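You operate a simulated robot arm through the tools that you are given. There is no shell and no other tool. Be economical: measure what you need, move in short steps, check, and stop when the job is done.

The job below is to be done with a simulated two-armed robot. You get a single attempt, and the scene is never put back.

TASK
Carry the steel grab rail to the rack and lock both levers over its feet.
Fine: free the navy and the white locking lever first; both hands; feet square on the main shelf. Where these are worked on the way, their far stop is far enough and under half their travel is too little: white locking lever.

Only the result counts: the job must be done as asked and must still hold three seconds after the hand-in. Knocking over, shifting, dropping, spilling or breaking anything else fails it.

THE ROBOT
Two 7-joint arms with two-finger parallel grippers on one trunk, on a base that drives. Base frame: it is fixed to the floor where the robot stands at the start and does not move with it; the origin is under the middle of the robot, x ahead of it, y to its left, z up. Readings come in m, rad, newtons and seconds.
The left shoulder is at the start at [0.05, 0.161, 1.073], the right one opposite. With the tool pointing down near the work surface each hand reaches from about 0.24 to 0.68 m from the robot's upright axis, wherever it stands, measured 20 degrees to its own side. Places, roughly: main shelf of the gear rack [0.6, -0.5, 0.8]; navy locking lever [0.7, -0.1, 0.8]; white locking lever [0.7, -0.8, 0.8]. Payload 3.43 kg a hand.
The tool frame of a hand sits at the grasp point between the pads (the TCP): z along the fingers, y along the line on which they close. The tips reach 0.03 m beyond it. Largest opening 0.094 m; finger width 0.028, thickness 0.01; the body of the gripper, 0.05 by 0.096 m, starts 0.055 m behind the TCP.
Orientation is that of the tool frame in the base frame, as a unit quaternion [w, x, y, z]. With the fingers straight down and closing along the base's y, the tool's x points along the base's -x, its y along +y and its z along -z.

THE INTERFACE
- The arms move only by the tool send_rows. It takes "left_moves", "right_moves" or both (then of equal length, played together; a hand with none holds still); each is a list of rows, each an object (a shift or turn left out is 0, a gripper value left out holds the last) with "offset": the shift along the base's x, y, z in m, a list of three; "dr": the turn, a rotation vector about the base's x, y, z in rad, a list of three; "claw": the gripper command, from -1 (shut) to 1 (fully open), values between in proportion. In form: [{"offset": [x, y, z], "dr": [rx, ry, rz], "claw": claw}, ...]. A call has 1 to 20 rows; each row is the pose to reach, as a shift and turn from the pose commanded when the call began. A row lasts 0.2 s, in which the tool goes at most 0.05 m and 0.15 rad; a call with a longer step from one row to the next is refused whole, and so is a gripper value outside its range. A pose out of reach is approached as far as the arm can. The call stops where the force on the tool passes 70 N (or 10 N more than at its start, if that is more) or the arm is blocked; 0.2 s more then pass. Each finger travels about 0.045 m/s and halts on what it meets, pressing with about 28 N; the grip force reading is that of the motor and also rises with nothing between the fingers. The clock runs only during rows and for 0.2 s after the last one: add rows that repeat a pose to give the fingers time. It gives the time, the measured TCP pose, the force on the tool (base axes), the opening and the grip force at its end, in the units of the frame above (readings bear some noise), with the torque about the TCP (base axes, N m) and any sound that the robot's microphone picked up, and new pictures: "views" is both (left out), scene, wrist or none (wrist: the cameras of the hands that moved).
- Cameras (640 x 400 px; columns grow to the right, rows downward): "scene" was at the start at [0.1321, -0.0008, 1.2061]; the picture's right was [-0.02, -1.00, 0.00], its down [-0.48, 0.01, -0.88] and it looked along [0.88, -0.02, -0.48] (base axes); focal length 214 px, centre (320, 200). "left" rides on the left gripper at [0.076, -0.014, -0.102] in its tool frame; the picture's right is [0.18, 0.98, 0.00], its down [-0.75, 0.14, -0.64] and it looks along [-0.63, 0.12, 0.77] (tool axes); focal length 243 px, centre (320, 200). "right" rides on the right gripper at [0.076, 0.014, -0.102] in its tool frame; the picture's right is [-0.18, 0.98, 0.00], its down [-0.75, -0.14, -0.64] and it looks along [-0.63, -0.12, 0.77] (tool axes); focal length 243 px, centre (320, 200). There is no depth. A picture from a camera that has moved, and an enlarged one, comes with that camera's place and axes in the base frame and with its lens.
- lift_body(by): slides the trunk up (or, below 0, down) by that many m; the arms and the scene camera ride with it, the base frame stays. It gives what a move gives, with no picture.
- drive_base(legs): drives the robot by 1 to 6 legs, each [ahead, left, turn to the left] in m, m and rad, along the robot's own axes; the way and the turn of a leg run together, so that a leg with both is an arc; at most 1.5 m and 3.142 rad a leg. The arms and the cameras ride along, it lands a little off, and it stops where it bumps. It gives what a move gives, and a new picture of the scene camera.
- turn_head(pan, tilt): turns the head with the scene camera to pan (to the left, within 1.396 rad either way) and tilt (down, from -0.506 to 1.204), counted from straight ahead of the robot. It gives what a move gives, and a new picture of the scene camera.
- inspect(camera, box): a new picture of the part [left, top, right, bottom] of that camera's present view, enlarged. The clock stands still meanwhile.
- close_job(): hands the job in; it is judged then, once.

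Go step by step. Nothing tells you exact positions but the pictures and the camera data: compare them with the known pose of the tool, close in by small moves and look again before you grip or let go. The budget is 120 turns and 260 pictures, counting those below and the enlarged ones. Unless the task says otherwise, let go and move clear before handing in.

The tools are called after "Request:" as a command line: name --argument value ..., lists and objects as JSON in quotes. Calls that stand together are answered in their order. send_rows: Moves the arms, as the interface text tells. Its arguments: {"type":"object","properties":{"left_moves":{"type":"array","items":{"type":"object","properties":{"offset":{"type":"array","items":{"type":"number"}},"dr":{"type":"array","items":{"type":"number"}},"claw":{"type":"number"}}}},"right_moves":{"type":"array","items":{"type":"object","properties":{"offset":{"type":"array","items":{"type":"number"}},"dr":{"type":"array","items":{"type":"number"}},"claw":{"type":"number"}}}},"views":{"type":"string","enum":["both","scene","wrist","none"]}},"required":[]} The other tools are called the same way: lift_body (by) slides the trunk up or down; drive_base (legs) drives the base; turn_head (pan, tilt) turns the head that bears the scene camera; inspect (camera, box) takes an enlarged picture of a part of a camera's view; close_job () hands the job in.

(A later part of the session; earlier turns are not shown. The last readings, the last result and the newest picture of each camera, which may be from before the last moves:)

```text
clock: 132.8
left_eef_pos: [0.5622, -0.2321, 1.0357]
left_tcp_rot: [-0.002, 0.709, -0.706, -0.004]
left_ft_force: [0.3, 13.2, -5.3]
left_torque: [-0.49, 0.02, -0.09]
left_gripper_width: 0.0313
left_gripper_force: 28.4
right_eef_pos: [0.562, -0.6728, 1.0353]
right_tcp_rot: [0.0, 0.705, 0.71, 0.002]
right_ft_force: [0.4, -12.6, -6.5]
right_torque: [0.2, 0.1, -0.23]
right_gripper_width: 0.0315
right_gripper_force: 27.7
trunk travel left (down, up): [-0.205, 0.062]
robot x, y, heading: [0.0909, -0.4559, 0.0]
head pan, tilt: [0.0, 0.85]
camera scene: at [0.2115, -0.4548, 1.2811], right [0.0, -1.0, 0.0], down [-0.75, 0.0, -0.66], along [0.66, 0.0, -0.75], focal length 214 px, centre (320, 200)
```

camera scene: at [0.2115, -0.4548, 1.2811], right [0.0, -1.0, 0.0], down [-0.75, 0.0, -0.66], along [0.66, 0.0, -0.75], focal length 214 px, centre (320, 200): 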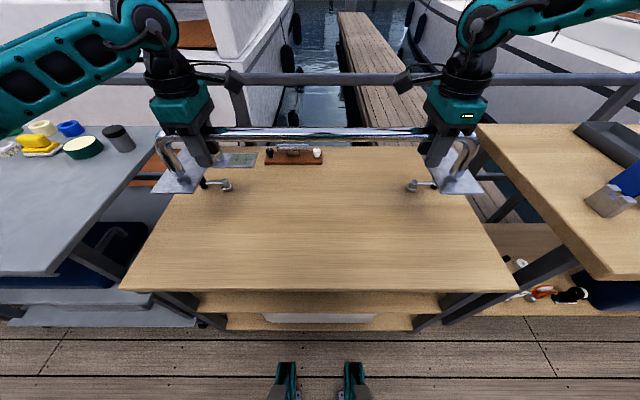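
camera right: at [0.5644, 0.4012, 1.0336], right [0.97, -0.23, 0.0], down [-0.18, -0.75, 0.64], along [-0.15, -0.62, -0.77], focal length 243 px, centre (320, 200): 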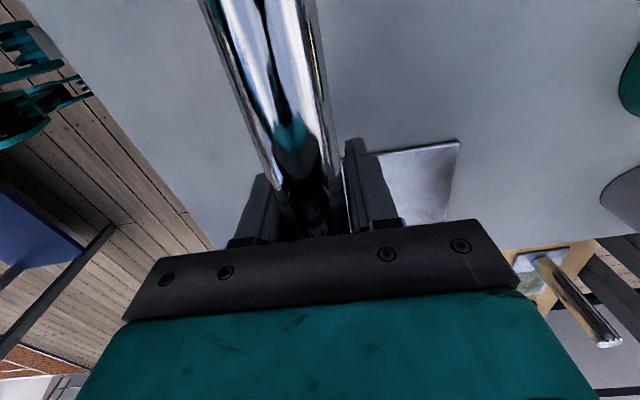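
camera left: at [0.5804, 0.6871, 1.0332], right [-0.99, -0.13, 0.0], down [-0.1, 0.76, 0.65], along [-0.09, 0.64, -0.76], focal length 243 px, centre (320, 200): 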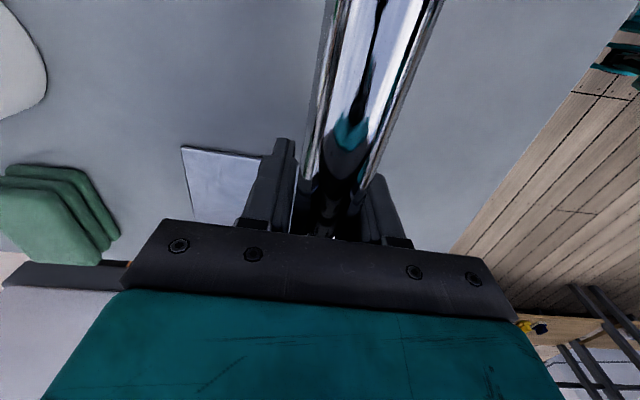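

The rail is over its place with hands centred at y = −0.4525. I move it forward slightly (bar to x≈0.570) and lower most of the way with the trunk.

Request:
send_rows --left_moves '[{"offset": [0.004, 0, 0]}, {"offset": [0.008, 0, 0]}]' --right_moves '[{"offset": [0.004, 0, 0]}, {"offset": [0.008, 0, 0]}]' --views "none"

Request:
lift_body --by -0.12

Request:
turn_head --pan 0 --tilt 0.75

Request:
inspect --camera "right" --box '[0, 0, 640, 400]'

Request:
inspect --camera "left" --box '[0, 0, 640, 400]'

```text
clock: 133.4
left_eef_pos: [0.5689, -0.2311, 1.0351]
left_tcp_rot: [-0.001, 0.708, -0.706, -0.004]
left_ft_force: [0.0, -4.7, -5.0]
left_torque: [0.04, 0.04, 0.06]
left_gripper_width: 0.0312
left_gripper_force: 28.4
right_eef_pos: [0.5689, -0.6716, 1.0344]
right_tcp_rot: [-0.001, 0.705, 0.709, 0.0]
right_ft_force: [0.8, 3.7, -7.3]
right_torque: [-0.53, 0.05, -0.23]
right_gripper_width: 0.0311
right_gripper_force: 27.8
trunk travel left (down, up): [-0.205, 0.062]
robot x, y, heading: [0.0912, -0.4518, -0.004]
head pan, tilt: [0.0, 0.85]
```

```text
clock: 134.9
left_eef_pos: [0.5681, -0.2305, 0.9157]
left_tcp_rot: [-0.001, 0.709, -0.705, -0.003]
left_ft_force: [0.0, -6.8, -4.4]
left_torque: [0.09, 0.05, -0.09]
left_gripper_width: 0.0313
left_gripper_force: 27.7
right_eef_pos: [0.5698, -0.6733, 0.9155]
right_tcp_rot: [0.0, 0.705, 0.71, 0.0]
right_ft_force: [1.1, 6.9, -6.5]
right_torque: [-0.72, 0.03, -0.21]
right_gripper_width: 0.0313
right_gripper_force: 27.9
trunk travel left (down, up): [-0.085, 0.182]
robot x, y, heading: [0.0909, -0.4575, 0.005]
head pan, tilt: [0.0, 0.85]
```

```text
clock: 135.6
left_eef_pos: [0.5692, -0.2314, 0.9172]
left_tcp_rot: [-0.001, 0.709, -0.705, -0.004]
left_ft_force: [0.2, -7.1, -4.8]
left_torque: [0.07, 0.02, -0.07]
left_gripper_width: 0.0311
left_gripper_force: 28.1
right_eef_pos: [0.5703, -0.6707, 0.9158]
right_tcp_rot: [0.0, 0.705, 0.709, 0.0]
right_ft_force: [0.4, 7.5, -7.5]
right_torque: [-0.58, 0.04, -0.19]
right_gripper_width: 0.0315
right_gripper_force: 28.1
trunk travel left (down, up): [-0.085, 0.182]
robot x, y, heading: [0.0934, -0.4535, 0.007]
head pan, tilt: [0.0, 0.75]
camera scene: at [0.2161, -0.4546, 1.1691], right [0.0, -1.0, 0.0], down [-0.68, 0.0, -0.73], along [0.73, 0.0, -0.68], focal length 214 px, centre (320, 200)
```

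scene: 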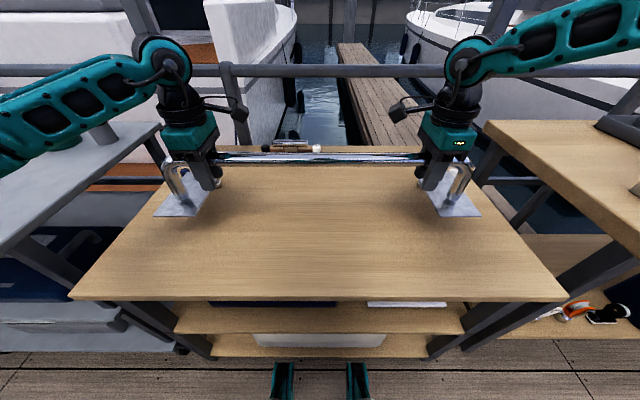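

```text
1.00 times, centred on (320, 200) of right (not enlarged: the box is as wide or as high as the picture)
camera zoom: at [0.584, -0.5951, 1.0183], right [0.98, -0.18, 0.0], down [-0.14, -0.76, 0.64], along [-0.11, -0.63, -0.77], focal length 243 px, centre (320, 200)
```

zoom: 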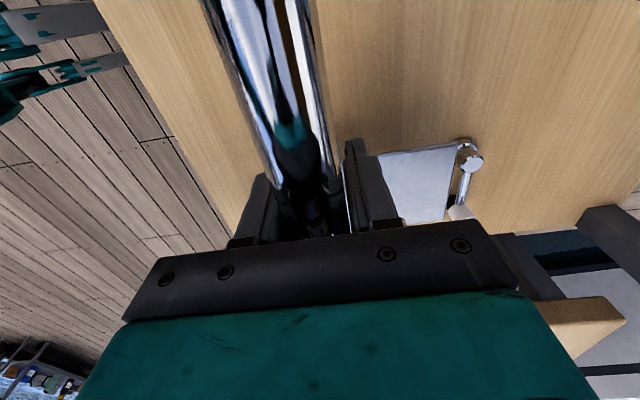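

```text
1.00 times, centred on (320, 200) of left (not enlarged: the box is as wide or as high as the picture)
camera zoom: at [0.5844, -0.3092, 1.0177], right [-0.98, -0.19, 0.0], down [-0.14, 0.75, 0.65], along [-0.12, 0.64, -0.76], focal length 243 px, centre (320, 200)
```

zoom: 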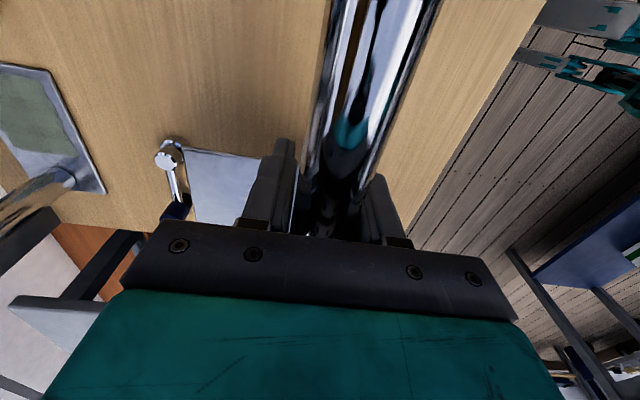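

Wrist views now put the hubs at x≈0.733 and the plate's rear edge at x≈0.676, with the board at about z≈0.73. I shift the rail 12 mm forward, straighten it a hair, and lower by the trunk.

Request:
send_rows --left_moves '[{"offset": [0.007, -0.001, 0], "dr": [0, 0, -0.004]}, {"offset": [0.014, -0.001, 0], "dr": [0, 0, -0.008]}, {"offset": [0.014, -0.001, 0], "dr": [0, 0, -0.008]}]' --right_moves '[{"offset": [0.005, -0.001, 0], "dr": [0, 0, -0.004]}, {"offset": [0.01, -0.001, 0], "dr": [0, 0, -0.008]}, {"offset": [0.01, -0.001, 0], "dr": [0, 0, -0.008]}]' --views "none"

Request:
lift_body --by -0.06

Request:
inspect --camera "right" --box '[320, 100, 520, 225]'

Request:
inspect --camera "left" --box '[120, 100, 320, 225]'

Request:
inspect --camera "scene" --box '[400, 130, 520, 205]'

```text
clock: 136.4
left_eef_pos: [0.5828, -0.2317, 0.9154]
left_tcp_rot: [0.002, -0.705, 0.709, 0.004]
left_ft_force: [-0.2, -6.1, -6.3]
left_torque: [-0.39, 0.07, -0.17]
left_gripper_width: 0.0311
left_gripper_force: 27.8
right_eef_pos: [0.5803, -0.6728, 0.916]
right_tcp_rot: [-0.001, 0.708, 0.707, 0.001]
right_ft_force: [1.9, 4.4, -6.4]
right_torque: [0.21, 0.0, -0.3]
right_gripper_width: 0.0313
right_gripper_force: 27.8
trunk travel left (down, up): [-0.085, 0.182]
robot x, y, heading: [0.0906, -0.4531, 0.003]
head pan, tilt: [0.0, 0.75]
```

```text
clock: 137.4
left_eef_pos: [0.583, -0.2326, 0.8554]
left_tcp_rot: [0.002, -0.705, 0.709, 0.004]
left_ft_force: [-1.5, -5.1, -6.8]
left_torque: [-0.08, 0.04, -0.14]
left_gripper_width: 0.0315
left_gripper_force: 28.3
right_eef_pos: [0.58, -0.6726, 0.8567]
right_tcp_rot: [-0.001, 0.708, 0.707, 0.001]
right_ft_force: [0.8, 4.9, -5.8]
right_torque: [0.32, 0.04, -0.27]
right_gripper_width: 0.0314
right_gripper_force: 27.7
trunk travel left (down, up): [-0.025, 0.242]
robot x, y, heading: [0.0897, -0.4548, 0.003]
head pan, tilt: [0.0, 0.75]
```

```text
3.20 times, centred on (420, 162) of right
camera zoom: at [0.5943, -0.5961, 0.9584], right [0.98, -0.19, 0.0], down [-0.14, -0.75, 0.64], along [-0.12, -0.63, -0.77], focal length 776 px, centre (0, 320)
```

zoom: 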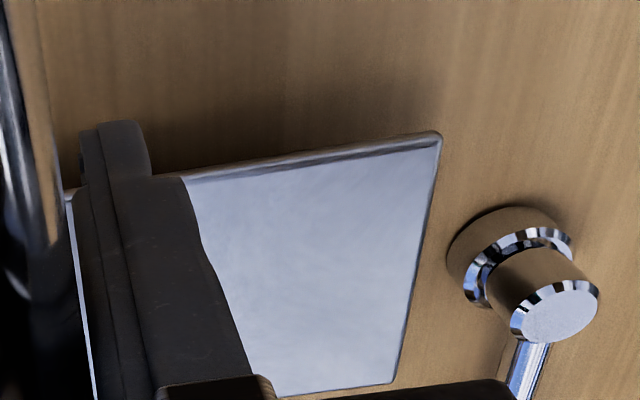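

```text
3.20 times, centred on (220, 162) of left
camera zoom: at [0.5976, -0.3103, 0.9578], right [-0.98, -0.18, 0.0], down [-0.14, 0.75, 0.65], along [-0.12, 0.64, -0.76], focal length 776 px, centre (640, 320)
```

zoom: 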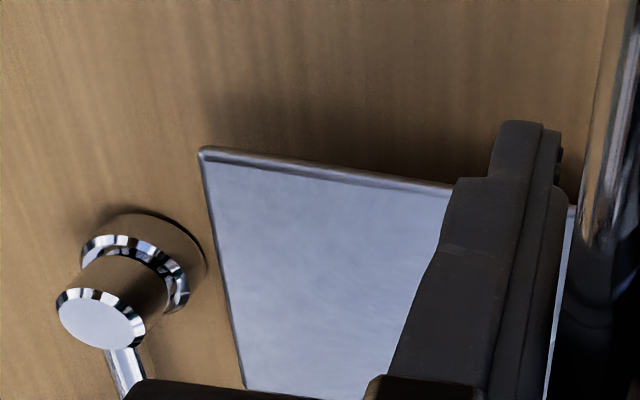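

```text
5.33 times, centred on (460, 168) of scene
camera zoom: at [0.2159, -0.4546, 1.1091], right [0.0, -1.0, 0.0], down [-0.68, 0.0, -0.73], along [0.73, 0.0, -0.68], focal length 1144 px, centre (-427, 373)
```

zoom: 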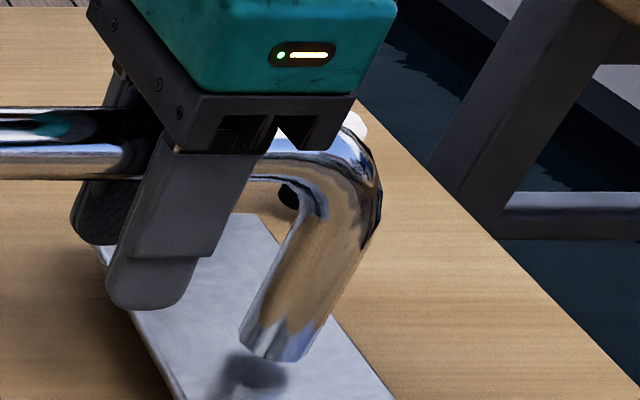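

The plates sit square, with 2 cm to the hubs. I lower in small steps until touching.

Request:
send_rows --left_moves '[{"offset": [-0.001, 0, -0.004]}, {"offset": [-0.001, 0, -0.008]}, {"offset": [-0.001, 0, -0.012]}]' --right_moves '[{"offset": [0.001, 0, -0.004]}, {"offset": [0.001, 0, -0.008]}, {"offset": [0.001, 0, -0.012]}]' --views "none"

Request:
inspect --camera "scene" --box '[400, 150, 520, 225]'

```text
clock: 138.2
left_eef_pos: [0.5824, -0.2314, 0.8429]
left_tcp_rot: [0.002, -0.706, 0.708, 0.003]
left_ft_force: [1.3, -0.7, -6.9]
left_torque: [0.01, 0.06, 0.19]
left_gripper_width: 0.0312
left_gripper_force: 27.5
right_eef_pos: [0.5817, -0.6727, 0.8435]
right_tcp_rot: [0.0, 0.708, 0.706, -0.001]
right_ft_force: [-0.3, 0.9, -5.1]
right_torque: [0.28, 0.01, 0.16]
right_gripper_width: 0.0312
right_gripper_force: 28.2
trunk travel left (down, up): [-0.025, 0.242]
robot x, y, heading: [0.0878, -0.4567, 0.005]
head pan, tilt: [0.0, 0.75]
```

```text
5.33 times, centred on (460, 188) of scene
camera zoom: at [0.2161, -0.4546, 1.1091], right [0.0, -1.0, 0.0], down [-0.68, 0.0, -0.73], along [0.73, 0.0, -0.68], focal length 1144 px, centre (-427, 267)
```

zoom: 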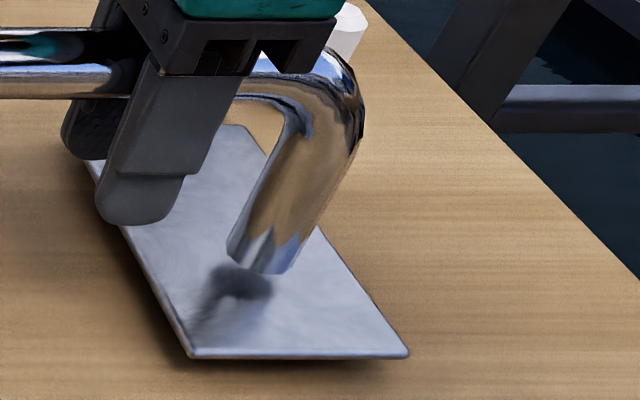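

Request:
send_rows --left_moves '[{"offset": [0, 0, -0.004]}, {"offset": [0, 0, -0.008]}, {"offset": [0, 0, -0.011]}]' --right_moves '[{"offset": [0, 0, -0.004]}, {"offset": [0, 0, -0.008]}, {"offset": [0, 0, -0.011]}]' --views "none"

Request:
inspect --camera "scene" --box '[400, 150, 520, 225]'

```text
clock: 139.0
left_eef_pos: [0.5814, -0.2319, 0.8326]
left_tcp_rot: [0.002, -0.705, 0.709, 0.004]
left_ft_force: [1.1, -0.6, -5.9]
left_torque: [0.27, 0.01, 0.19]
left_gripper_width: 0.0314
left_gripper_force: 28.0
right_eef_pos: [0.581, -0.6728, 0.8329]
right_tcp_rot: [0.001, 0.708, 0.706, 0.001]
right_ft_force: [-0.9, 0.7, -4.9]
right_torque: [0.03, -0.04, 0.05]
right_gripper_width: 0.0312
right_gripper_force: 28.0
trunk travel left (down, up): [-0.025, 0.242]
robot x, y, heading: [0.091, -0.4571, -0.001]
head pan, tilt: [0.0, 0.75]
```

```text
5.33 times, centred on (460, 188) of scene
camera zoom: at [0.216, -0.4547, 1.1091], right [0.0, -1.0, 0.0], down [-0.68, 0.0, -0.73], along [0.73, 0.0, -0.68], focal length 1144 px, centre (-427, 267)
```

zoom: 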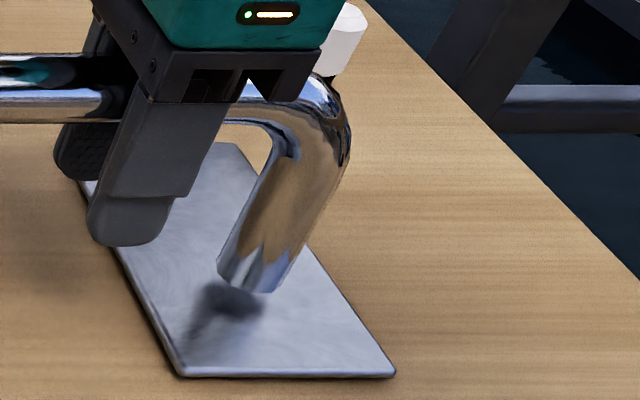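

Request:
send_rows --left_moves '[{"offset": [0, 0, -0.002]}, {"offset": [0, 0, -0.004]}, {"offset": [0, 0, -0.006]}]' --right_moves '[{"offset": [0, 0, -0.002]}, {"offset": [0, 0, -0.004]}, {"offset": [0, 0, -0.006]}]' --views "none"

```text
clock: 139.8
left_eef_pos: [0.5816, -0.2307, 0.8313]
left_tcp_rot: [0.006, -0.706, 0.708, 0.0]
left_ft_force: [6.2, 2.1, 14.1]
left_torque: [0.49, 0.15, 0.01]
left_gripper_width: 0.0313
left_gripper_force: 27.5
right_eef_pos: [0.5806, -0.6725, 0.8309]
right_tcp_rot: [0.002, 0.709, 0.706, 0.004]
right_ft_force: [-1.1, -3.3, 17.9]
right_torque: [0.06, -0.05, 0.01]
right_gripper_width: 0.0315
right_gripper_force: 27.8
trunk travel left (down, up): [-0.025, 0.242]
robot x, y, heading: [0.0907, -0.4556, 0.007]
head pan, tilt: [0.0, 0.75]
```

Both feet touch (14–18 N upward). I relax by 3 mm and check flatness and position before letting go.

Request:
send_rows --left_moves '[{"offset": [0, 0, 0.003]}, {"offset": [0, 0, 0.004]}]' --right_moves '[{"offset": [0, 0, 0.003]}, {"offset": [0, 0, 0.004]}]' --views "both"

Request:
inspect --camera "scene" --box '[400, 150, 520, 225]'

Request:
inspect --camera "scene" --box '[120, 150, 240, 225]'

Request:
inspect --camera "right" --box '[320, 100, 520, 225]'

Request:
inspect --camera "left" --box '[120, 100, 320, 225]'

```text
clock: 140.4
left_eef_pos: [0.5816, -0.2309, 0.8309]
left_tcp_rot: [0.001, -0.706, 0.708, 0.002]
left_ft_force: [6.2, -0.3, 8.2]
left_torque: [-0.62, 0.02, 0.15]
left_gripper_width: 0.0316
left_gripper_force: 27.9
right_eef_pos: [0.5802, -0.6731, 0.83]
right_tcp_rot: [-0.001, 0.707, 0.707, 0.001]
right_ft_force: [4.4, 0.8, 5.0]
right_torque: [0.71, 0.04, -0.03]
right_gripper_width: 0.0314
right_gripper_force: 27.8
trunk travel left (down, up): [-0.025, 0.242]
robot x, y, heading: [0.0903, -0.4529, 0.004]
head pan, tilt: [0.0, 0.75]
camera scene: at [0.2152, -0.4546, 1.109], right [0.0, -1.0, 0.0], down [-0.68, 0.0, -0.73], along [0.73, 0.0, -0.68], focal length 214 px, centre (320, 200)
camera right: at [0.595, -0.5961, 0.9332], right [0.98, -0.19, 0.0], down [-0.14, -0.76, 0.64], along [-0.12, -0.63, -0.77], focal length 243 px, centre (320, 200)
camera left: at [0.596, -0.3101, 0.9333], right [-0.98, -0.18, 0.0], down [-0.14, 0.75, 0.65], along [-0.12, 0.64, -0.76], focal length 243 px, centre (320, 200)
```

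scene: 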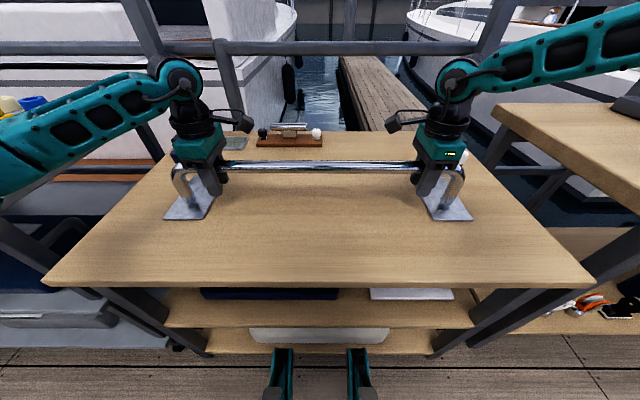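
right: 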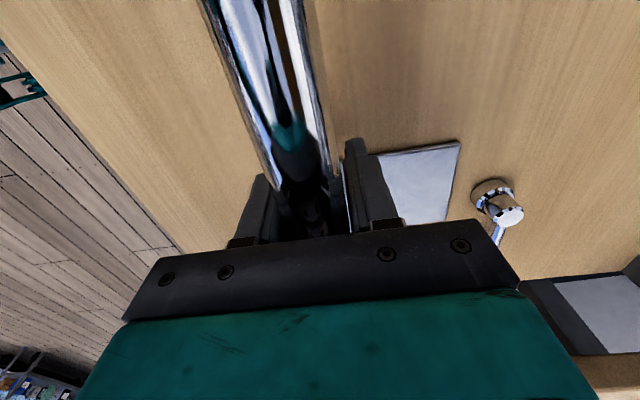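
left: 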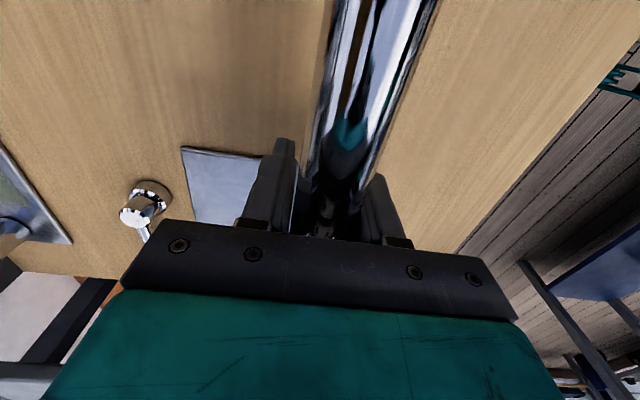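

```text
5.33 times, centred on (460, 188) of scene
camera zoom: at [0.2152, -0.4546, 1.109], right [0.0, -1.0, 0.0], down [-0.68, 0.0, -0.73], along [0.73, 0.0, -0.68], focal length 1144 px, centre (-427, 267)
```

zoom: 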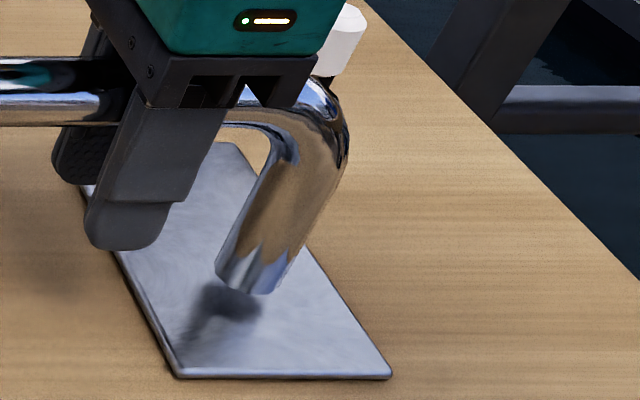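

```text
5.33 times, centred on (180, 188) of scene
camera zoom: at [0.2152, -0.4546, 1.109], right [0.0, -1.0, 0.0], down [-0.68, 0.0, -0.73], along [0.73, 0.0, -0.68], focal length 1144 px, centre (1067, 267)
```

zoom: 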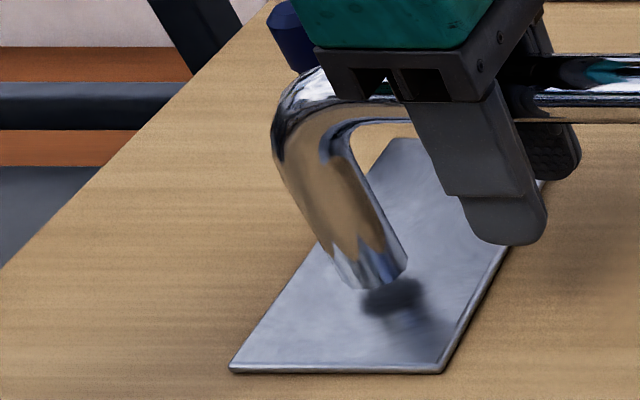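

```text
3.20 times, centred on (420, 162) of right
camera zoom: at [0.595, -0.5961, 0.9332], right [0.98, -0.19, 0.0], down [-0.14, -0.76, 0.64], along [-0.12, -0.63, -0.77], focal length 776 px, centre (0, 320)
```

zoom: 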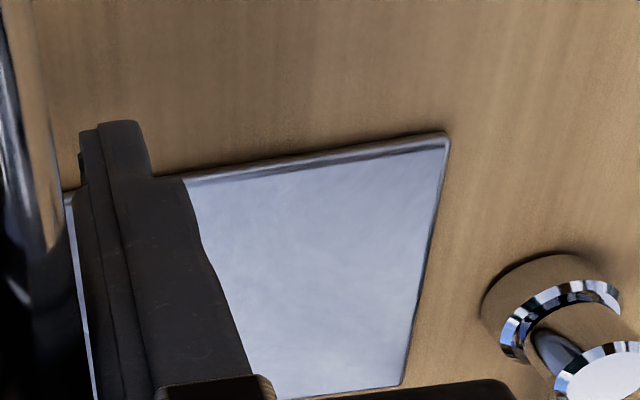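

```text
3.20 times, centred on (220, 162) of left
camera zoom: at [0.596, -0.3101, 0.9333], right [-0.98, -0.18, 0.0], down [-0.14, 0.75, 0.65], along [-0.12, 0.64, -0.76], focal length 776 px, centre (640, 320)
```

zoom: 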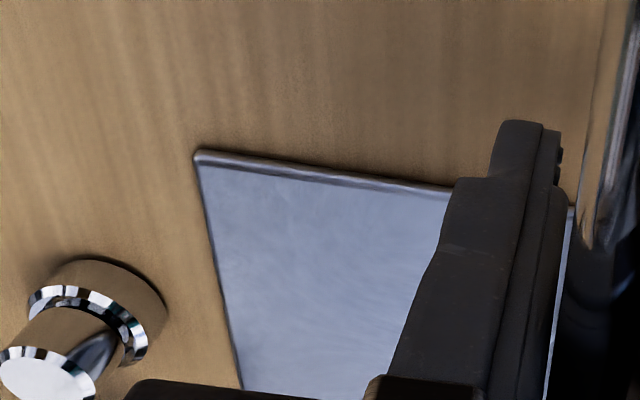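

Feet are flat and square with about 2 cm to each hub. I open both grippers and rise.

Request:
send_rows --left_moves '[{"claw": 0.6}, {"claw": 0.6}, {"claw": 0.6}, {"claw": 0.6}, {"offset": [0, 0, 0.03], "claw": 0.6}, {"offset": [0, 0, 0.07], "claw": 0.6}, {"offset": [0, 0, 0.11], "claw": 0.6}, {"offset": [0, 0, 0.15], "claw": 0.6}]' --right_moves '[{"claw": 0.6}, {"claw": 0.6}, {"claw": 0.6}, {"claw": 0.6}, {"offset": [0, 0, 0.03], "claw": 0.6}, {"offset": [0, 0, 0.07], "claw": 0.6}, {"offset": [0, 0, 0.11], "claw": 0.6}, {"offset": [0, 0, 0.15], "claw": 0.6}]' --views "both"

```text
clock: 142.2
left_eef_pos: [0.5799, -0.2311, 0.9809]
left_tcp_rot: [0.002, -0.705, 0.709, 0.004]
left_ft_force: [0.0, -1.1, -0.7]
left_torque: [0.01, 0.0, 0.01]
left_gripper_width: 0.0751
left_gripper_force: 0.1
right_eef_pos: [0.5796, -0.671, 0.9812]
right_tcp_rot: [0.0, 0.708, 0.706, 0.001]
right_ft_force: [0.4, -0.3, -0.1]
right_torque: [-0.03, 0.01, 0.03]
right_gripper_width: 0.0755
right_gripper_force: 0.1
trunk travel left (down, up): [-0.025, 0.242]
robot x, y, heading: [0.0933, -0.4566, 0.004]
head pan, tilt: [0.0, 0.75]
camera scene: at [0.2151, -0.4547, 1.1092], right [0.0, -1.0, 0.0], down [-0.68, 0.0, -0.73], along [0.73, 0.0, -0.68], focal length 214 px, centre (320, 200)
camera right: at [0.5941, -0.595, 1.0839], right [0.98, -0.19, 0.0], down [-0.14, -0.75, 0.64], along [-0.12, -0.63, -0.77], focal length 243 px, centre (320, 200)
camera left: at [0.5947, -0.3102, 1.0837], right [-0.98, -0.18, 0.0], down [-0.14, 0.75, 0.65], along [-0.12, 0.64, -0.76], focal length 243 px, centre (320, 200)
```

scene: 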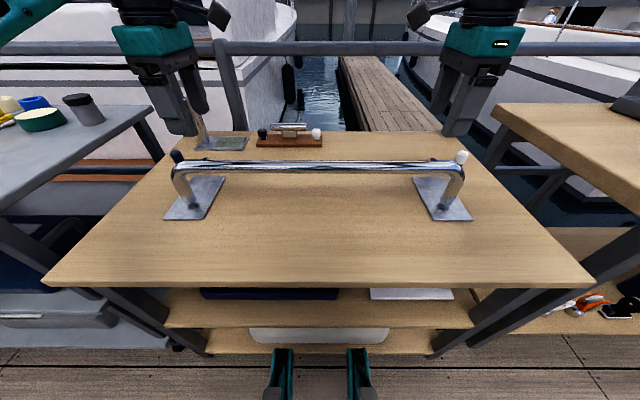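
right: 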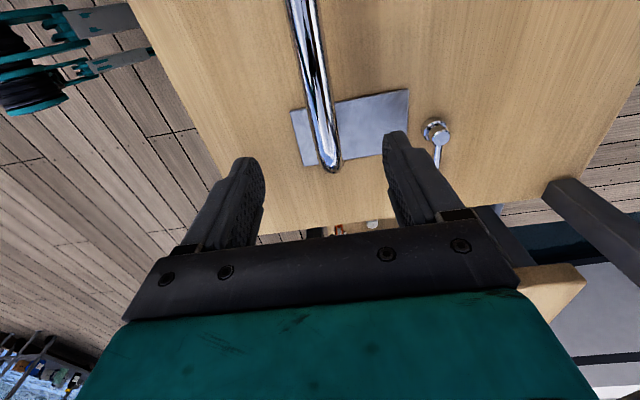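
left: 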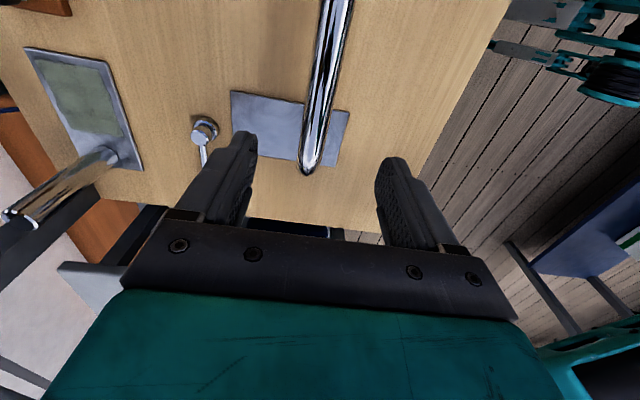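

The rail stands square on the shelf. For the navy lever I drive 0.18 left and 0.02 forward, then hook behind its knob with the left hand.

Request:
drive_base --legs '[[0.015, 0.18, 0]]'

Request:
send_rows --left_moves '[{"offset": [0.03, -0.003, -0.02]}, {"offset": [0.06, -0.006, -0.04]}, {"offset": [0.09, -0.009, -0.06]}, {"offset": [0.12, -0.011, -0.08]}]' --views "both"

```text
clock: 144.6
left_eef_pos: [0.5876, -0.0512, 0.9818]
left_tcp_rot: [0.002, -0.704, 0.71, 0.003]
left_ft_force: [0.1, 0.7, 0.2]
left_torque: [0.0, 0.0, -0.01]
left_gripper_width: 0.0751
left_gripper_force: 0.0
right_eef_pos: [0.586, -0.4905, 0.9797]
right_tcp_rot: [0.0, 0.708, 0.706, 0.001]
right_ft_force: [-0.1, 0.2, 0.2]
right_torque: [0.05, 0.02, 0.06]
right_gripper_width: 0.0752
right_gripper_force: 0.1
trunk travel left (down, up): [-0.025, 0.242]
robot x, y, heading: [0.101, -0.2786, 0.005]
head pan, tilt: [0.0, 0.75]
stopped in leg 1: the robot was blocked; the commanded pose is now the measured one
camera scene: at [0.222, -0.2727, 1.1092], right [0.0, -1.0, 0.0], down [-0.68, 0.0, -0.73], along [0.73, 0.0, -0.68], focal length 214 px, centre (320, 200)
```

scene: 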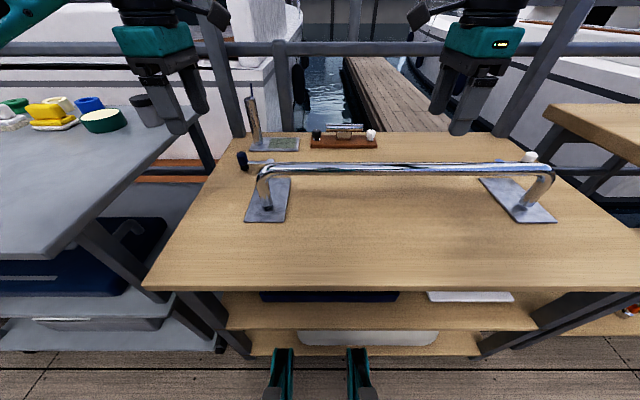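

```text
clock: 145.6
left_eef_pos: [0.7072, -0.0613, 0.9008]
left_tcp_rot: [0.003, -0.705, 0.709, 0.004]
left_ft_force: [-0.2, -1.2, -0.2]
left_torque: [0.01, 0.02, 0.03]
left_gripper_width: 0.0753
left_gripper_force: 0.1
right_eef_pos: [0.5866, -0.4905, 0.9806]
right_tcp_rot: [-0.001, 0.709, 0.705, 0.002]
right_ft_force: [-0.3, 0.5, 0.1]
right_torque: [0.01, -0.04, 0.01]
right_gripper_width: 0.0753
right_gripper_force: 0.1
trunk travel left (down, up): [-0.025, 0.242]
robot x, y, heading: [0.0982, -0.2723, 0.001]
head pan, tilt: [0.0, 0.75]
camera scene: at [0.2221, -0.2728, 1.1092], right [0.0, -1.0, 0.0], down [-0.68, 0.0, -0.73], along [0.73, 0.0, -0.68], focal length 214 px, centre (320, 200)
camera left: at [0.7218, -0.1403, 1.0024], right [-0.98, -0.18, 0.0], down [-0.13, 0.75, 0.65], along [-0.12, 0.64, -0.76], focal length 243 px, centre (320, 200)
```

scene: 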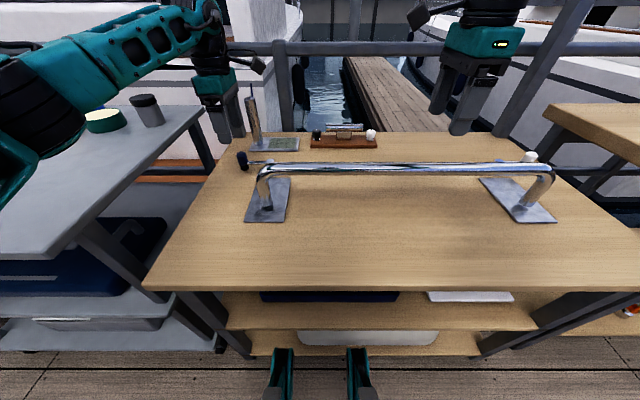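
left: 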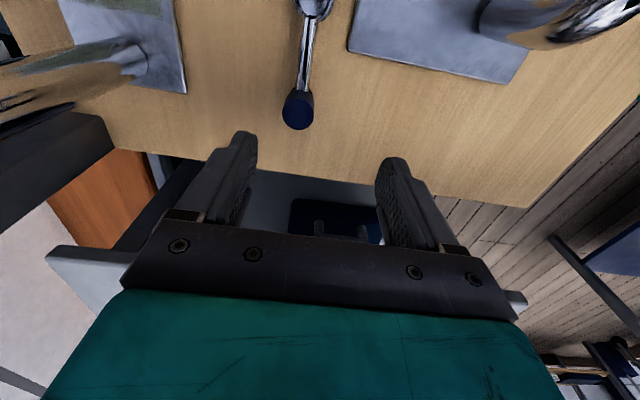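

The navy knob is at (0.726,−0.060). I shift 1 cm forward and lower so that the rear finger is behind the knob.

Request:
send_rows --left_moves '[{"offset": [0.01, 0, -0.03]}, {"offset": [0.01, 0.001, -0.06]}, {"offset": [0.01, 0.001, -0.09]}, {"offset": [0.01, 0.001, -0.112]}]' --views "wrist"

```text
clock: 146.6
left_eef_pos: [0.7173, -0.062, 0.7896]
left_tcp_rot: [0.002, -0.705, 0.709, 0.003]
left_ft_force: [-0.7, -0.6, 0.1]
left_torque: [-0.03, -0.02, 0.01]
left_gripper_width: 0.0752
left_gripper_force: 0.1
right_eef_pos: [0.5863, -0.4907, 0.9817]
right_tcp_rot: [0.0, 0.708, 0.706, 0.001]
right_ft_force: [0.0, 0.0, -0.1]
right_torque: [0.0, 0.01, 0.01]
right_gripper_width: 0.0754
right_gripper_force: 0.0
trunk travel left (down, up): [-0.025, 0.242]
robot x, y, heading: [0.0957, -0.2715, -0.003]
head pan, tilt: [0.0, 0.75]
camera left: at [0.7326, -0.1393, 0.8911], right [-0.98, -0.18, 0.0], down [-0.13, 0.75, 0.65], along [-0.12, 0.64, -0.76], focal length 243 px, centre (320, 200)
```

left: 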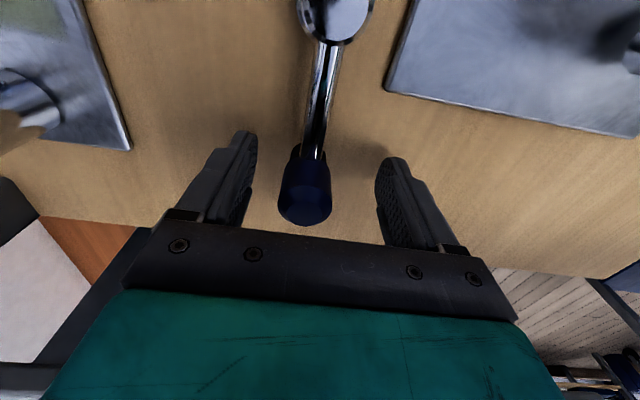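

Knob is between the fingers. I narrow the opening and pull the lever back toward me to about 40°.

Request:
send_rows --left_moves '[{"offset": [0, 0, 0], "claw": 0.2}, {"offset": [0, 0, 0], "claw": 0.2}, {"offset": [-0.0157, 0.0, 0]}, {"offset": [-0.0286, -0.003, 0]}, {"offset": [-0.041, -0.008, 0]}, {"offset": [-0.052, -0.016, 0]}, {"offset": [-0.061, -0.0255, 0]}]' --views "both"

```text
clock: 148.2
left_eef_pos: [0.6567, -0.0858, 0.7901]
left_tcp_rot: [0.001, -0.705, 0.709, 0.003]
left_ft_force: [0.7, 1.8, 0.0]
left_torque: [-0.01, 0.0, 0.04]
left_gripper_width: 0.0569
left_gripper_force: 0.7
right_eef_pos: [0.5855, -0.4912, 0.9814]
right_tcp_rot: [-0.001, 0.708, 0.706, 0.001]
right_ft_force: [-0.2, 0.3, 0.2]
right_torque: [0.02, 0.02, 0.03]
right_gripper_width: 0.0752
right_gripper_force: 0.0
trunk travel left (down, up): [-0.025, 0.242]
robot x, y, heading: [0.0953, -0.2743, -0.0]
head pan, tilt: [0.0, 0.75]
camera scene: at [0.222, -0.2726, 1.1092], right [0.0, -1.0, 0.0], down [-0.68, 0.0, -0.73], along [0.73, 0.0, -0.68], focal length 214 px, centre (320, 200)
camera left: at [0.671, -0.164, 0.8914], right [-0.98, -0.18, 0.0], down [-0.14, 0.75, 0.65], along [-0.12, 0.64, -0.76], focal length 243 px, centre (320, 200)
```

scene: 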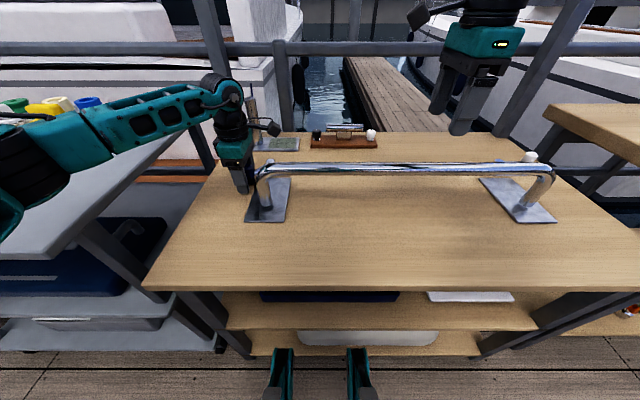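
left: 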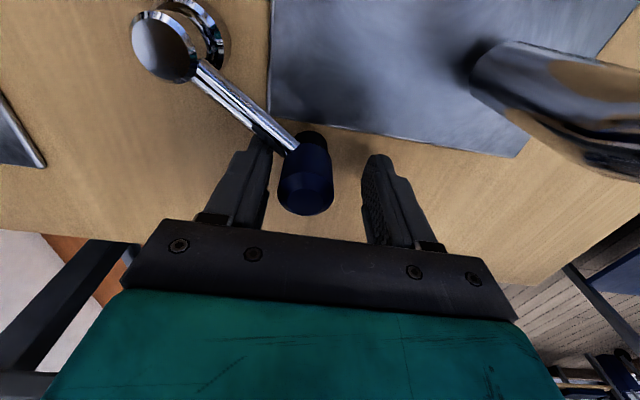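

The lever is at about 45° and clears the plate edge so far. I lift out, turn the hand back to zero yaw and straddle the knob sideways.

Request:
send_rows --left_moves '[{"offset": [0.0, 0.003, 0.045]}, {"offset": [0.0, 0.003, 0.09]}, {"offset": [0.0, 0.003, 0.11], "dr": [0, 0, -0.14]}, {"offset": [0.0, 0.003, 0.11], "dr": [0, 0, -0.28]}, {"offset": [0.0, 0.003, 0.11], "dr": [0, 0, -0.42]}, {"offset": [0.0, 0.003, 0.11], "dr": [0, 0, -0.56]}, {"offset": [0.0, 0.003, 0.11], "dr": [0, 0, -0.7]}, {"offset": [0.0, 0.003, 0.11], "dr": [0, 0, -0.84]}, {"offset": [0.0, 0.003, 0.11], "dr": [0, 0, -0.98]}, {"offset": [0.0, 0.003, 0.11], "dr": [0, 0, -1.12]}, {"offset": [0.0, 0.003, 0.11], "dr": [0, 0, -1.26]}, {"offset": [0.0, 0.003, 0.11], "dr": [0, 0, -1.4]}, {"offset": [0.008, 0.003, 0.11], "dr": [0, 0, -1.5]}, {"offset": [0.008, 0.003, 0.11], "dr": [0, 0, -1.56]}]' --views "wrist"

```text
clock: 151.2
left_eef_pos: [0.6642, -0.084, 0.8992]
left_tcp_rot: [0.004, -0.001, 1.0, 0.001]
left_ft_force: [-0.5, 0.0, 0.6]
left_torque: [0.0, 0.03, 0.01]
left_gripper_width: 0.0564
left_gripper_force: 0.1
right_eef_pos: [0.5861, -0.4908, 0.9801]
right_tcp_rot: [-0.001, 0.708, 0.706, 0.002]
right_ft_force: [0.7, 0.7, -0.6]
right_torque: [0.03, -0.02, 0.01]
right_gripper_width: 0.0752
right_gripper_force: 0.1
trunk travel left (down, up): [-0.025, 0.242]
robot x, y, heading: [0.0983, -0.2728, 0.001]
head pan, tilt: [0.0, 0.75]
camera left: at [0.5882, -0.0989, 1.0011], right [-0.19, 0.98, 0.0], down [0.75, 0.14, 0.65], along [0.64, 0.12, -0.76], focal length 243 px, centre (320, 200)
```

left: 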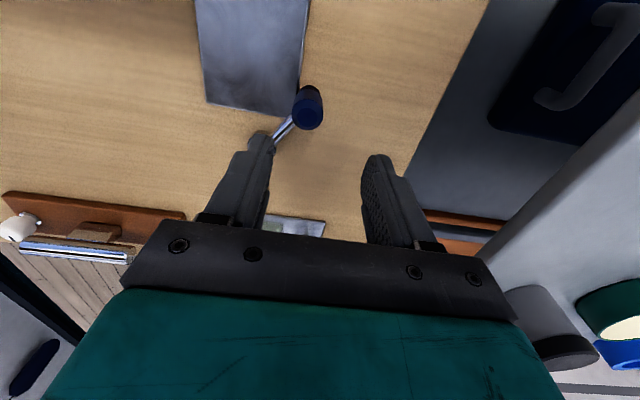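

Request:
send_rows --left_moves '[{"offset": [-0.006, -0.025, 0], "claw": 0.6}, {"offset": [-0.006, -0.025, 0], "claw": 0.6}, {"offset": [-0.006, -0.025, -0.04], "claw": 0.6}, {"offset": [-0.006, -0.025, -0.08], "claw": 0.6}, {"offset": [-0.006, -0.025, -0.107], "claw": 0.6}]' --views "wrist"

```text
clock: 152.4
left_eef_pos: [0.658, -0.1086, 0.7923]
left_tcp_rot: [0.004, -0.001, 1.0, 0.001]
left_ft_force: [1.0, 0.5, 0.3]
left_torque: [0.0, 0.06, -0.02]
left_gripper_width: 0.0753
left_gripper_force: 0.1
right_eef_pos: [0.5863, -0.4915, 0.9816]
right_tcp_rot: [-0.001, 0.709, 0.705, 0.002]
right_ft_force: [1.0, -0.4, 0.5]
right_torque: [0.03, 0.01, 0.02]
right_gripper_width: 0.0751
right_gripper_force: 0.0
trunk travel left (down, up): [-0.025, 0.242]
robot x, y, heading: [0.0994, -0.2718, -0.001]
head pan, tilt: [0.0, 0.75]
camera left: at [0.5821, -0.1245, 0.8939], right [-0.19, 0.98, 0.0], down [0.75, 0.14, 0.65], along [0.64, 0.12, -0.76], focal length 243 px, centre (320, 200)
```

left: 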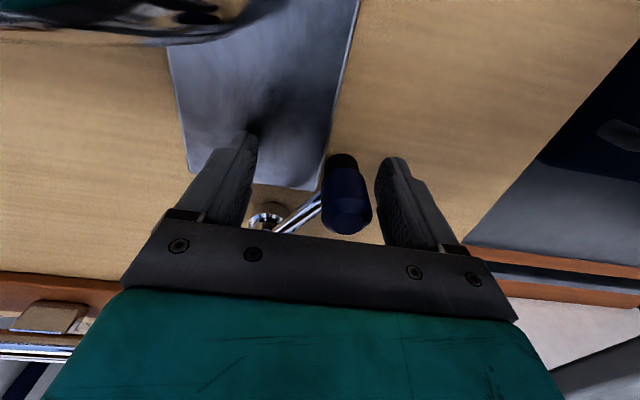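

The knob is in the gap. I push it toward −y over the foot plate in small steps, watching the force.

Request:
send_rows --left_moves '[{"offset": [-0.002, -0.008, 0]}, {"offset": [-0.004, -0.016, 0]}, {"offset": [-0.006, -0.024, 0]}, {"offset": [-0.007, -0.032, 0]}]' --views "wrist"

```text
clock: 153.4
left_eef_pos: [0.6517, -0.1403, 0.7929]
left_tcp_rot: [0.003, -0.002, 1.0, 0.001]
left_ft_force: [-0.2, 0.3, -1.3]
left_torque: [0.01, -0.03, 0.0]
left_gripper_width: 0.0755
left_gripper_force: 0.9
right_eef_pos: [0.5861, -0.4904, 0.9809]
right_tcp_rot: [0.0, 0.708, 0.706, 0.001]
right_ft_force: [0.9, 0.3, -0.2]
right_torque: [0.0, 0.0, -0.02]
right_gripper_width: 0.0752
right_gripper_force: 0.1
trunk travel left (down, up): [-0.025, 0.242]
robot x, y, heading: [0.0968, -0.2762, 0.003]
head pan, tilt: [0.0, 0.75]
camera left: at [0.5752, -0.1564, 0.8942], right [-0.19, 0.98, 0.0], down [0.75, 0.14, 0.65], along [0.64, 0.12, -0.76], focal length 243 px, centre (320, 200)
```

left: 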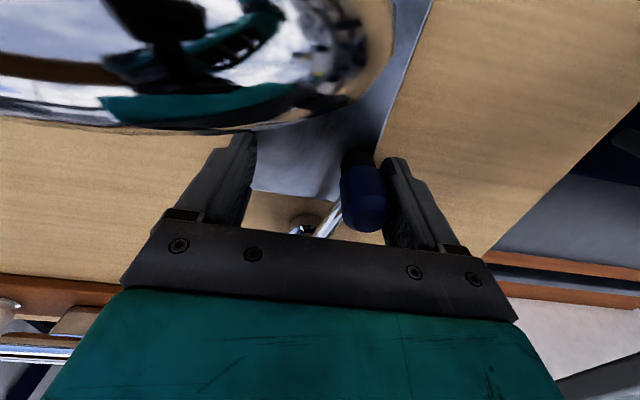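

Request:
send_rows --left_moves '[{"offset": [0, -0.006, 0]}, {"offset": [-0.001, -0.012, 0]}, {"offset": [-0.001, -0.018, 0]}, {"offset": [-0.001, -0.022, 0]}]' --views "wrist"

```text
clock: 154.4
left_eef_pos: [0.6507, -0.161, 0.7923]
left_tcp_rot: [0.003, -0.002, 1.0, 0.001]
left_ft_force: [-0.6, 2.5, -0.4]
left_torque: [-0.04, 0.0, 0.04]
left_gripper_width: 0.0765
left_gripper_force: 1.2
right_eef_pos: [0.5861, -0.4902, 0.9808]
right_tcp_rot: [0.001, 0.708, 0.706, 0.001]
right_ft_force: [0.7, 0.7, 0.2]
right_torque: [0.02, 0.02, 0.02]
right_gripper_width: 0.0753
right_gripper_force: 0.0
trunk travel left (down, up): [-0.025, 0.242]
robot x, y, heading: [0.0956, -0.2743, 0.005]
head pan, tilt: [0.0, 0.75]
camera left: at [0.5742, -0.1778, 0.8943], right [-0.19, 0.98, 0.0], down [0.75, 0.14, 0.65], along [0.64, 0.12, -0.76], focal length 243 px, centre (320, 200)
```

left: 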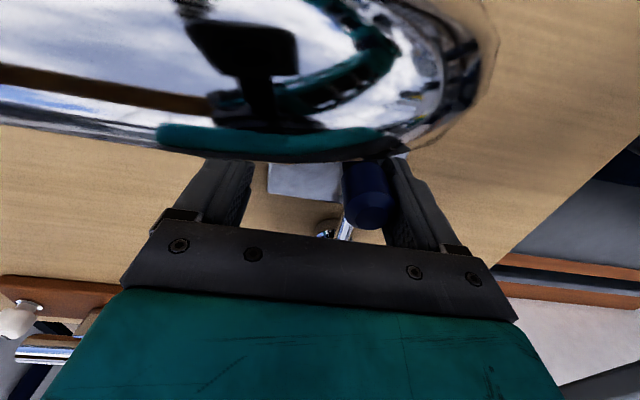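

Request:
send_rows --left_moves '[{"offset": [0, -0.003, 0]}, {"offset": [0, -0.006, 0]}, {"offset": [0, -0.009, 0]}]' --views "wrist"

```text
clock: 155.2
left_eef_pos: [0.6503, -0.1674, 0.7924]
left_tcp_rot: [0.004, -0.005, 1.0, 0.002]
left_ft_force: [-4.7, 20.4, 2.1]
left_torque: [-0.1, -0.02, 0.18]
left_gripper_width: 0.0868
left_gripper_force: 10.6
right_eef_pos: [0.5863, -0.4882, 0.9808]
right_tcp_rot: [0.001, 0.708, 0.706, 0.0]
right_ft_force: [1.3, 0.2, -0.1]
right_torque: [0.01, -0.03, -0.01]
right_gripper_width: 0.0752
right_gripper_force: 0.0
trunk travel left (down, up): [-0.025, 0.242]
robot x, y, heading: [0.0972, -0.2709, 0.003]
head pan, tilt: [0.0, 0.75]
camera left: at [0.5745, -0.1843, 0.8942], right [-0.19, 0.98, 0.0], down [0.75, 0.15, 0.65], along [0.63, 0.13, -0.76], focal length 243 px, centre (320, 200)
```

left: 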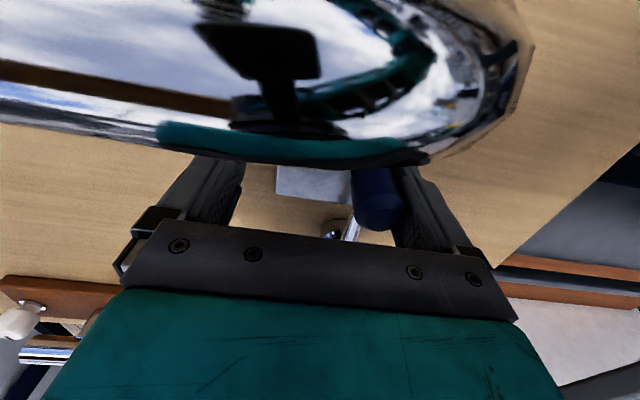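

The navy lever is against its closed stop. I back off, rise, retract, and check.

Request:
send_rows --left_moves '[{"offset": [0, 0.008, 0]}, {"offset": [0, 0.014, 0.02]}, {"offset": [0, 0.014, 0.06]}, {"offset": [0, 0.014, 0.1]}, {"offset": [-0.02, 0.03, 0.14]}, {"offset": [-0.05, 0.05, 0.17]}, {"offset": [-0.08, 0.07, 0.2]}]' --views "none"

Request:
inspect --camera "scene" --box '[220, 140, 320, 230]'

```text
clock: 156.8
left_eef_pos: [0.5686, -0.1002, 0.9926]
left_tcp_rot: [0.004, -0.002, 1.0, 0.001]
left_ft_force: [-0.5, -1.5, -0.2]
left_torque: [0.03, 0.02, 0.0]
left_gripper_width: 0.0753
left_gripper_force: 0.0
right_eef_pos: [0.5864, -0.4893, 0.9813]
right_tcp_rot: [0.0, 0.708, 0.706, 0.002]
right_ft_force: [0.1, -0.2, -0.5]
right_torque: [0.0, 0.01, -0.02]
right_gripper_width: 0.0751
right_gripper_force: 0.1
trunk travel left (down, up): [-0.025, 0.242]
robot x, y, heading: [0.096, -0.275, 0.004]
head pan, tilt: [0.0, 0.75]
```

```text
4.44 times, centred on (270, 185) of scene
camera zoom: at [0.2218, -0.2726, 1.1093], right [0.0, -1.0, 0.0], down [-0.68, 0.0, -0.73], along [0.73, 0.0, -0.68], focal length 953 px, centre (542, 267)
```

zoom: 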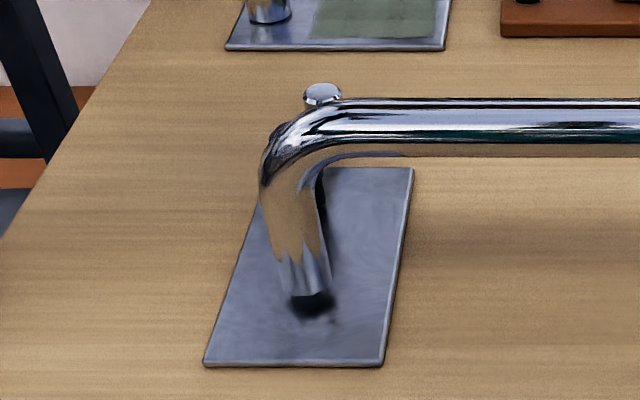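

Navy lever is closed over the foot plate. I retract the right hand high and drive right for the white lever.

Request:
send_rows --right_moves '[{"offset": [-0.04, 0, 0.025]}, {"offset": [-0.08, 0, 0.05]}, {"offset": [-0.12, -0.01, 0.075]}, {"offset": [-0.16, -0.03, 0.1]}, {"offset": [-0.2, -0.05, 0.12]}]' --left_moves '[{"offset": [0, -0.02, 0.01]}, {"offset": [0, -0.04, 0.02]}, {"offset": [0, -0.05, 0.03]}, {"offset": [0, -0.06, 0.03]}, {"offset": [0, -0.06, 0.03]}]' --views "none"

Request:
drive_base --legs '[[-0.01, -0.35, 0], [0.0, -0.345, -0.003]]'

```text
refused: row 4 steps farther than a row can; nothing moved
```

```text
clock: 163.6
left_eef_pos: [0.5601, -0.7914, 0.9919]
left_tcp_rot: [0.003, -0.002, 1.0, 0.0]
left_ft_force: [-0.3, -0.2, -0.7]
left_torque: [0.0, -0.01, 0.02]
left_gripper_width: 0.0753
left_gripper_force: 0.2
right_eef_pos: [0.577, -1.182, 0.98]
right_tcp_rot: [0.0, 0.709, 0.705, 0.001]
right_ft_force: [0.0, -0.2, 0.0]
right_torque: [0.0, 0.01, 0.0]
right_gripper_width: 0.0751
right_gripper_force: 0.2
trunk travel left (down, up): [-0.025, 0.242]
robot x, y, heading: [0.0832, -0.9658, -0.005]
head pan, tilt: [0.0, 0.75]
camera scene: at [0.2127, -0.9639, 1.1092], right [0.0, -1.0, 0.0], down [-0.68, 0.0, -0.73], along [0.73, 0.0, -0.68], focal length 214 px, centre (320, 200)
```

scene: 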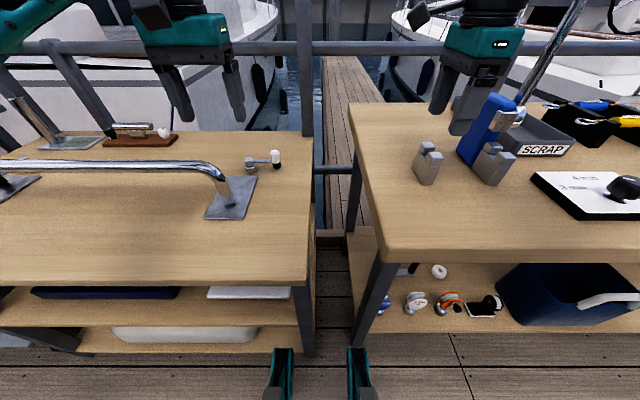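

The refused row meant the right hand rode along lower than planned, but nothing was touched. I raise and retract it now.

Request:
send_rows --right_moves '[{"offset": [0, 0, 0.04]}, {"offset": [-0.02, 0, 0.08]}, {"offset": [-0.06, 0, 0.1]}, {"offset": [-0.1, 0, 0.12]}, {"offset": [-0.14, 0, 0.12]}, {"offset": [-0.18, 0, 0.12]}]' --views "scene"

```text
clock: 165.0
left_eef_pos: [0.5593, -0.7919, 0.9925]
left_tcp_rot: [0.004, -0.002, 1.0, 0.001]
left_ft_force: [0.8, 0.7, -1.0]
left_torque: [0.03, 0.0, -0.01]
left_gripper_width: 0.0752
left_gripper_force: 0.0
right_eef_pos: [0.3964, -1.1824, 1.1018]
right_tcp_rot: [0.001, 0.709, 0.705, 0.001]
right_ft_force: [-0.6, -0.2, 0.1]
right_torque: [0.01, 0.01, 0.0]
right_gripper_width: 0.0752
right_gripper_force: 0.1
trunk travel left (down, up): [-0.025, 0.242]
robot x, y, heading: [0.0914, -0.9634, -0.003]
head pan, tilt: [0.0, 0.75]
camera scene: at [0.2125, -0.964, 1.1093], right [0.0, -1.0, 0.0], down [-0.68, 0.0, -0.73], along [0.73, 0.0, -0.68], focal length 214 px, centre (320, 200)
```

scene: 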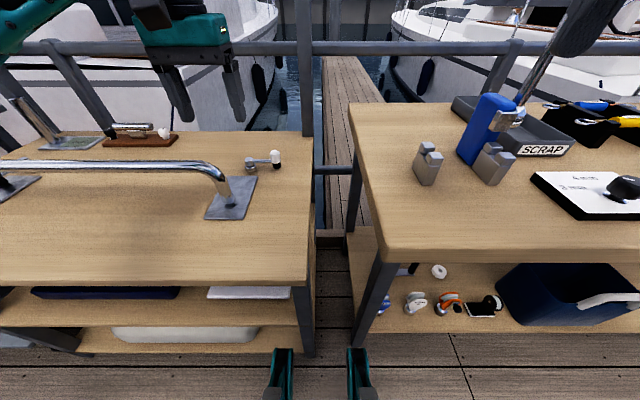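

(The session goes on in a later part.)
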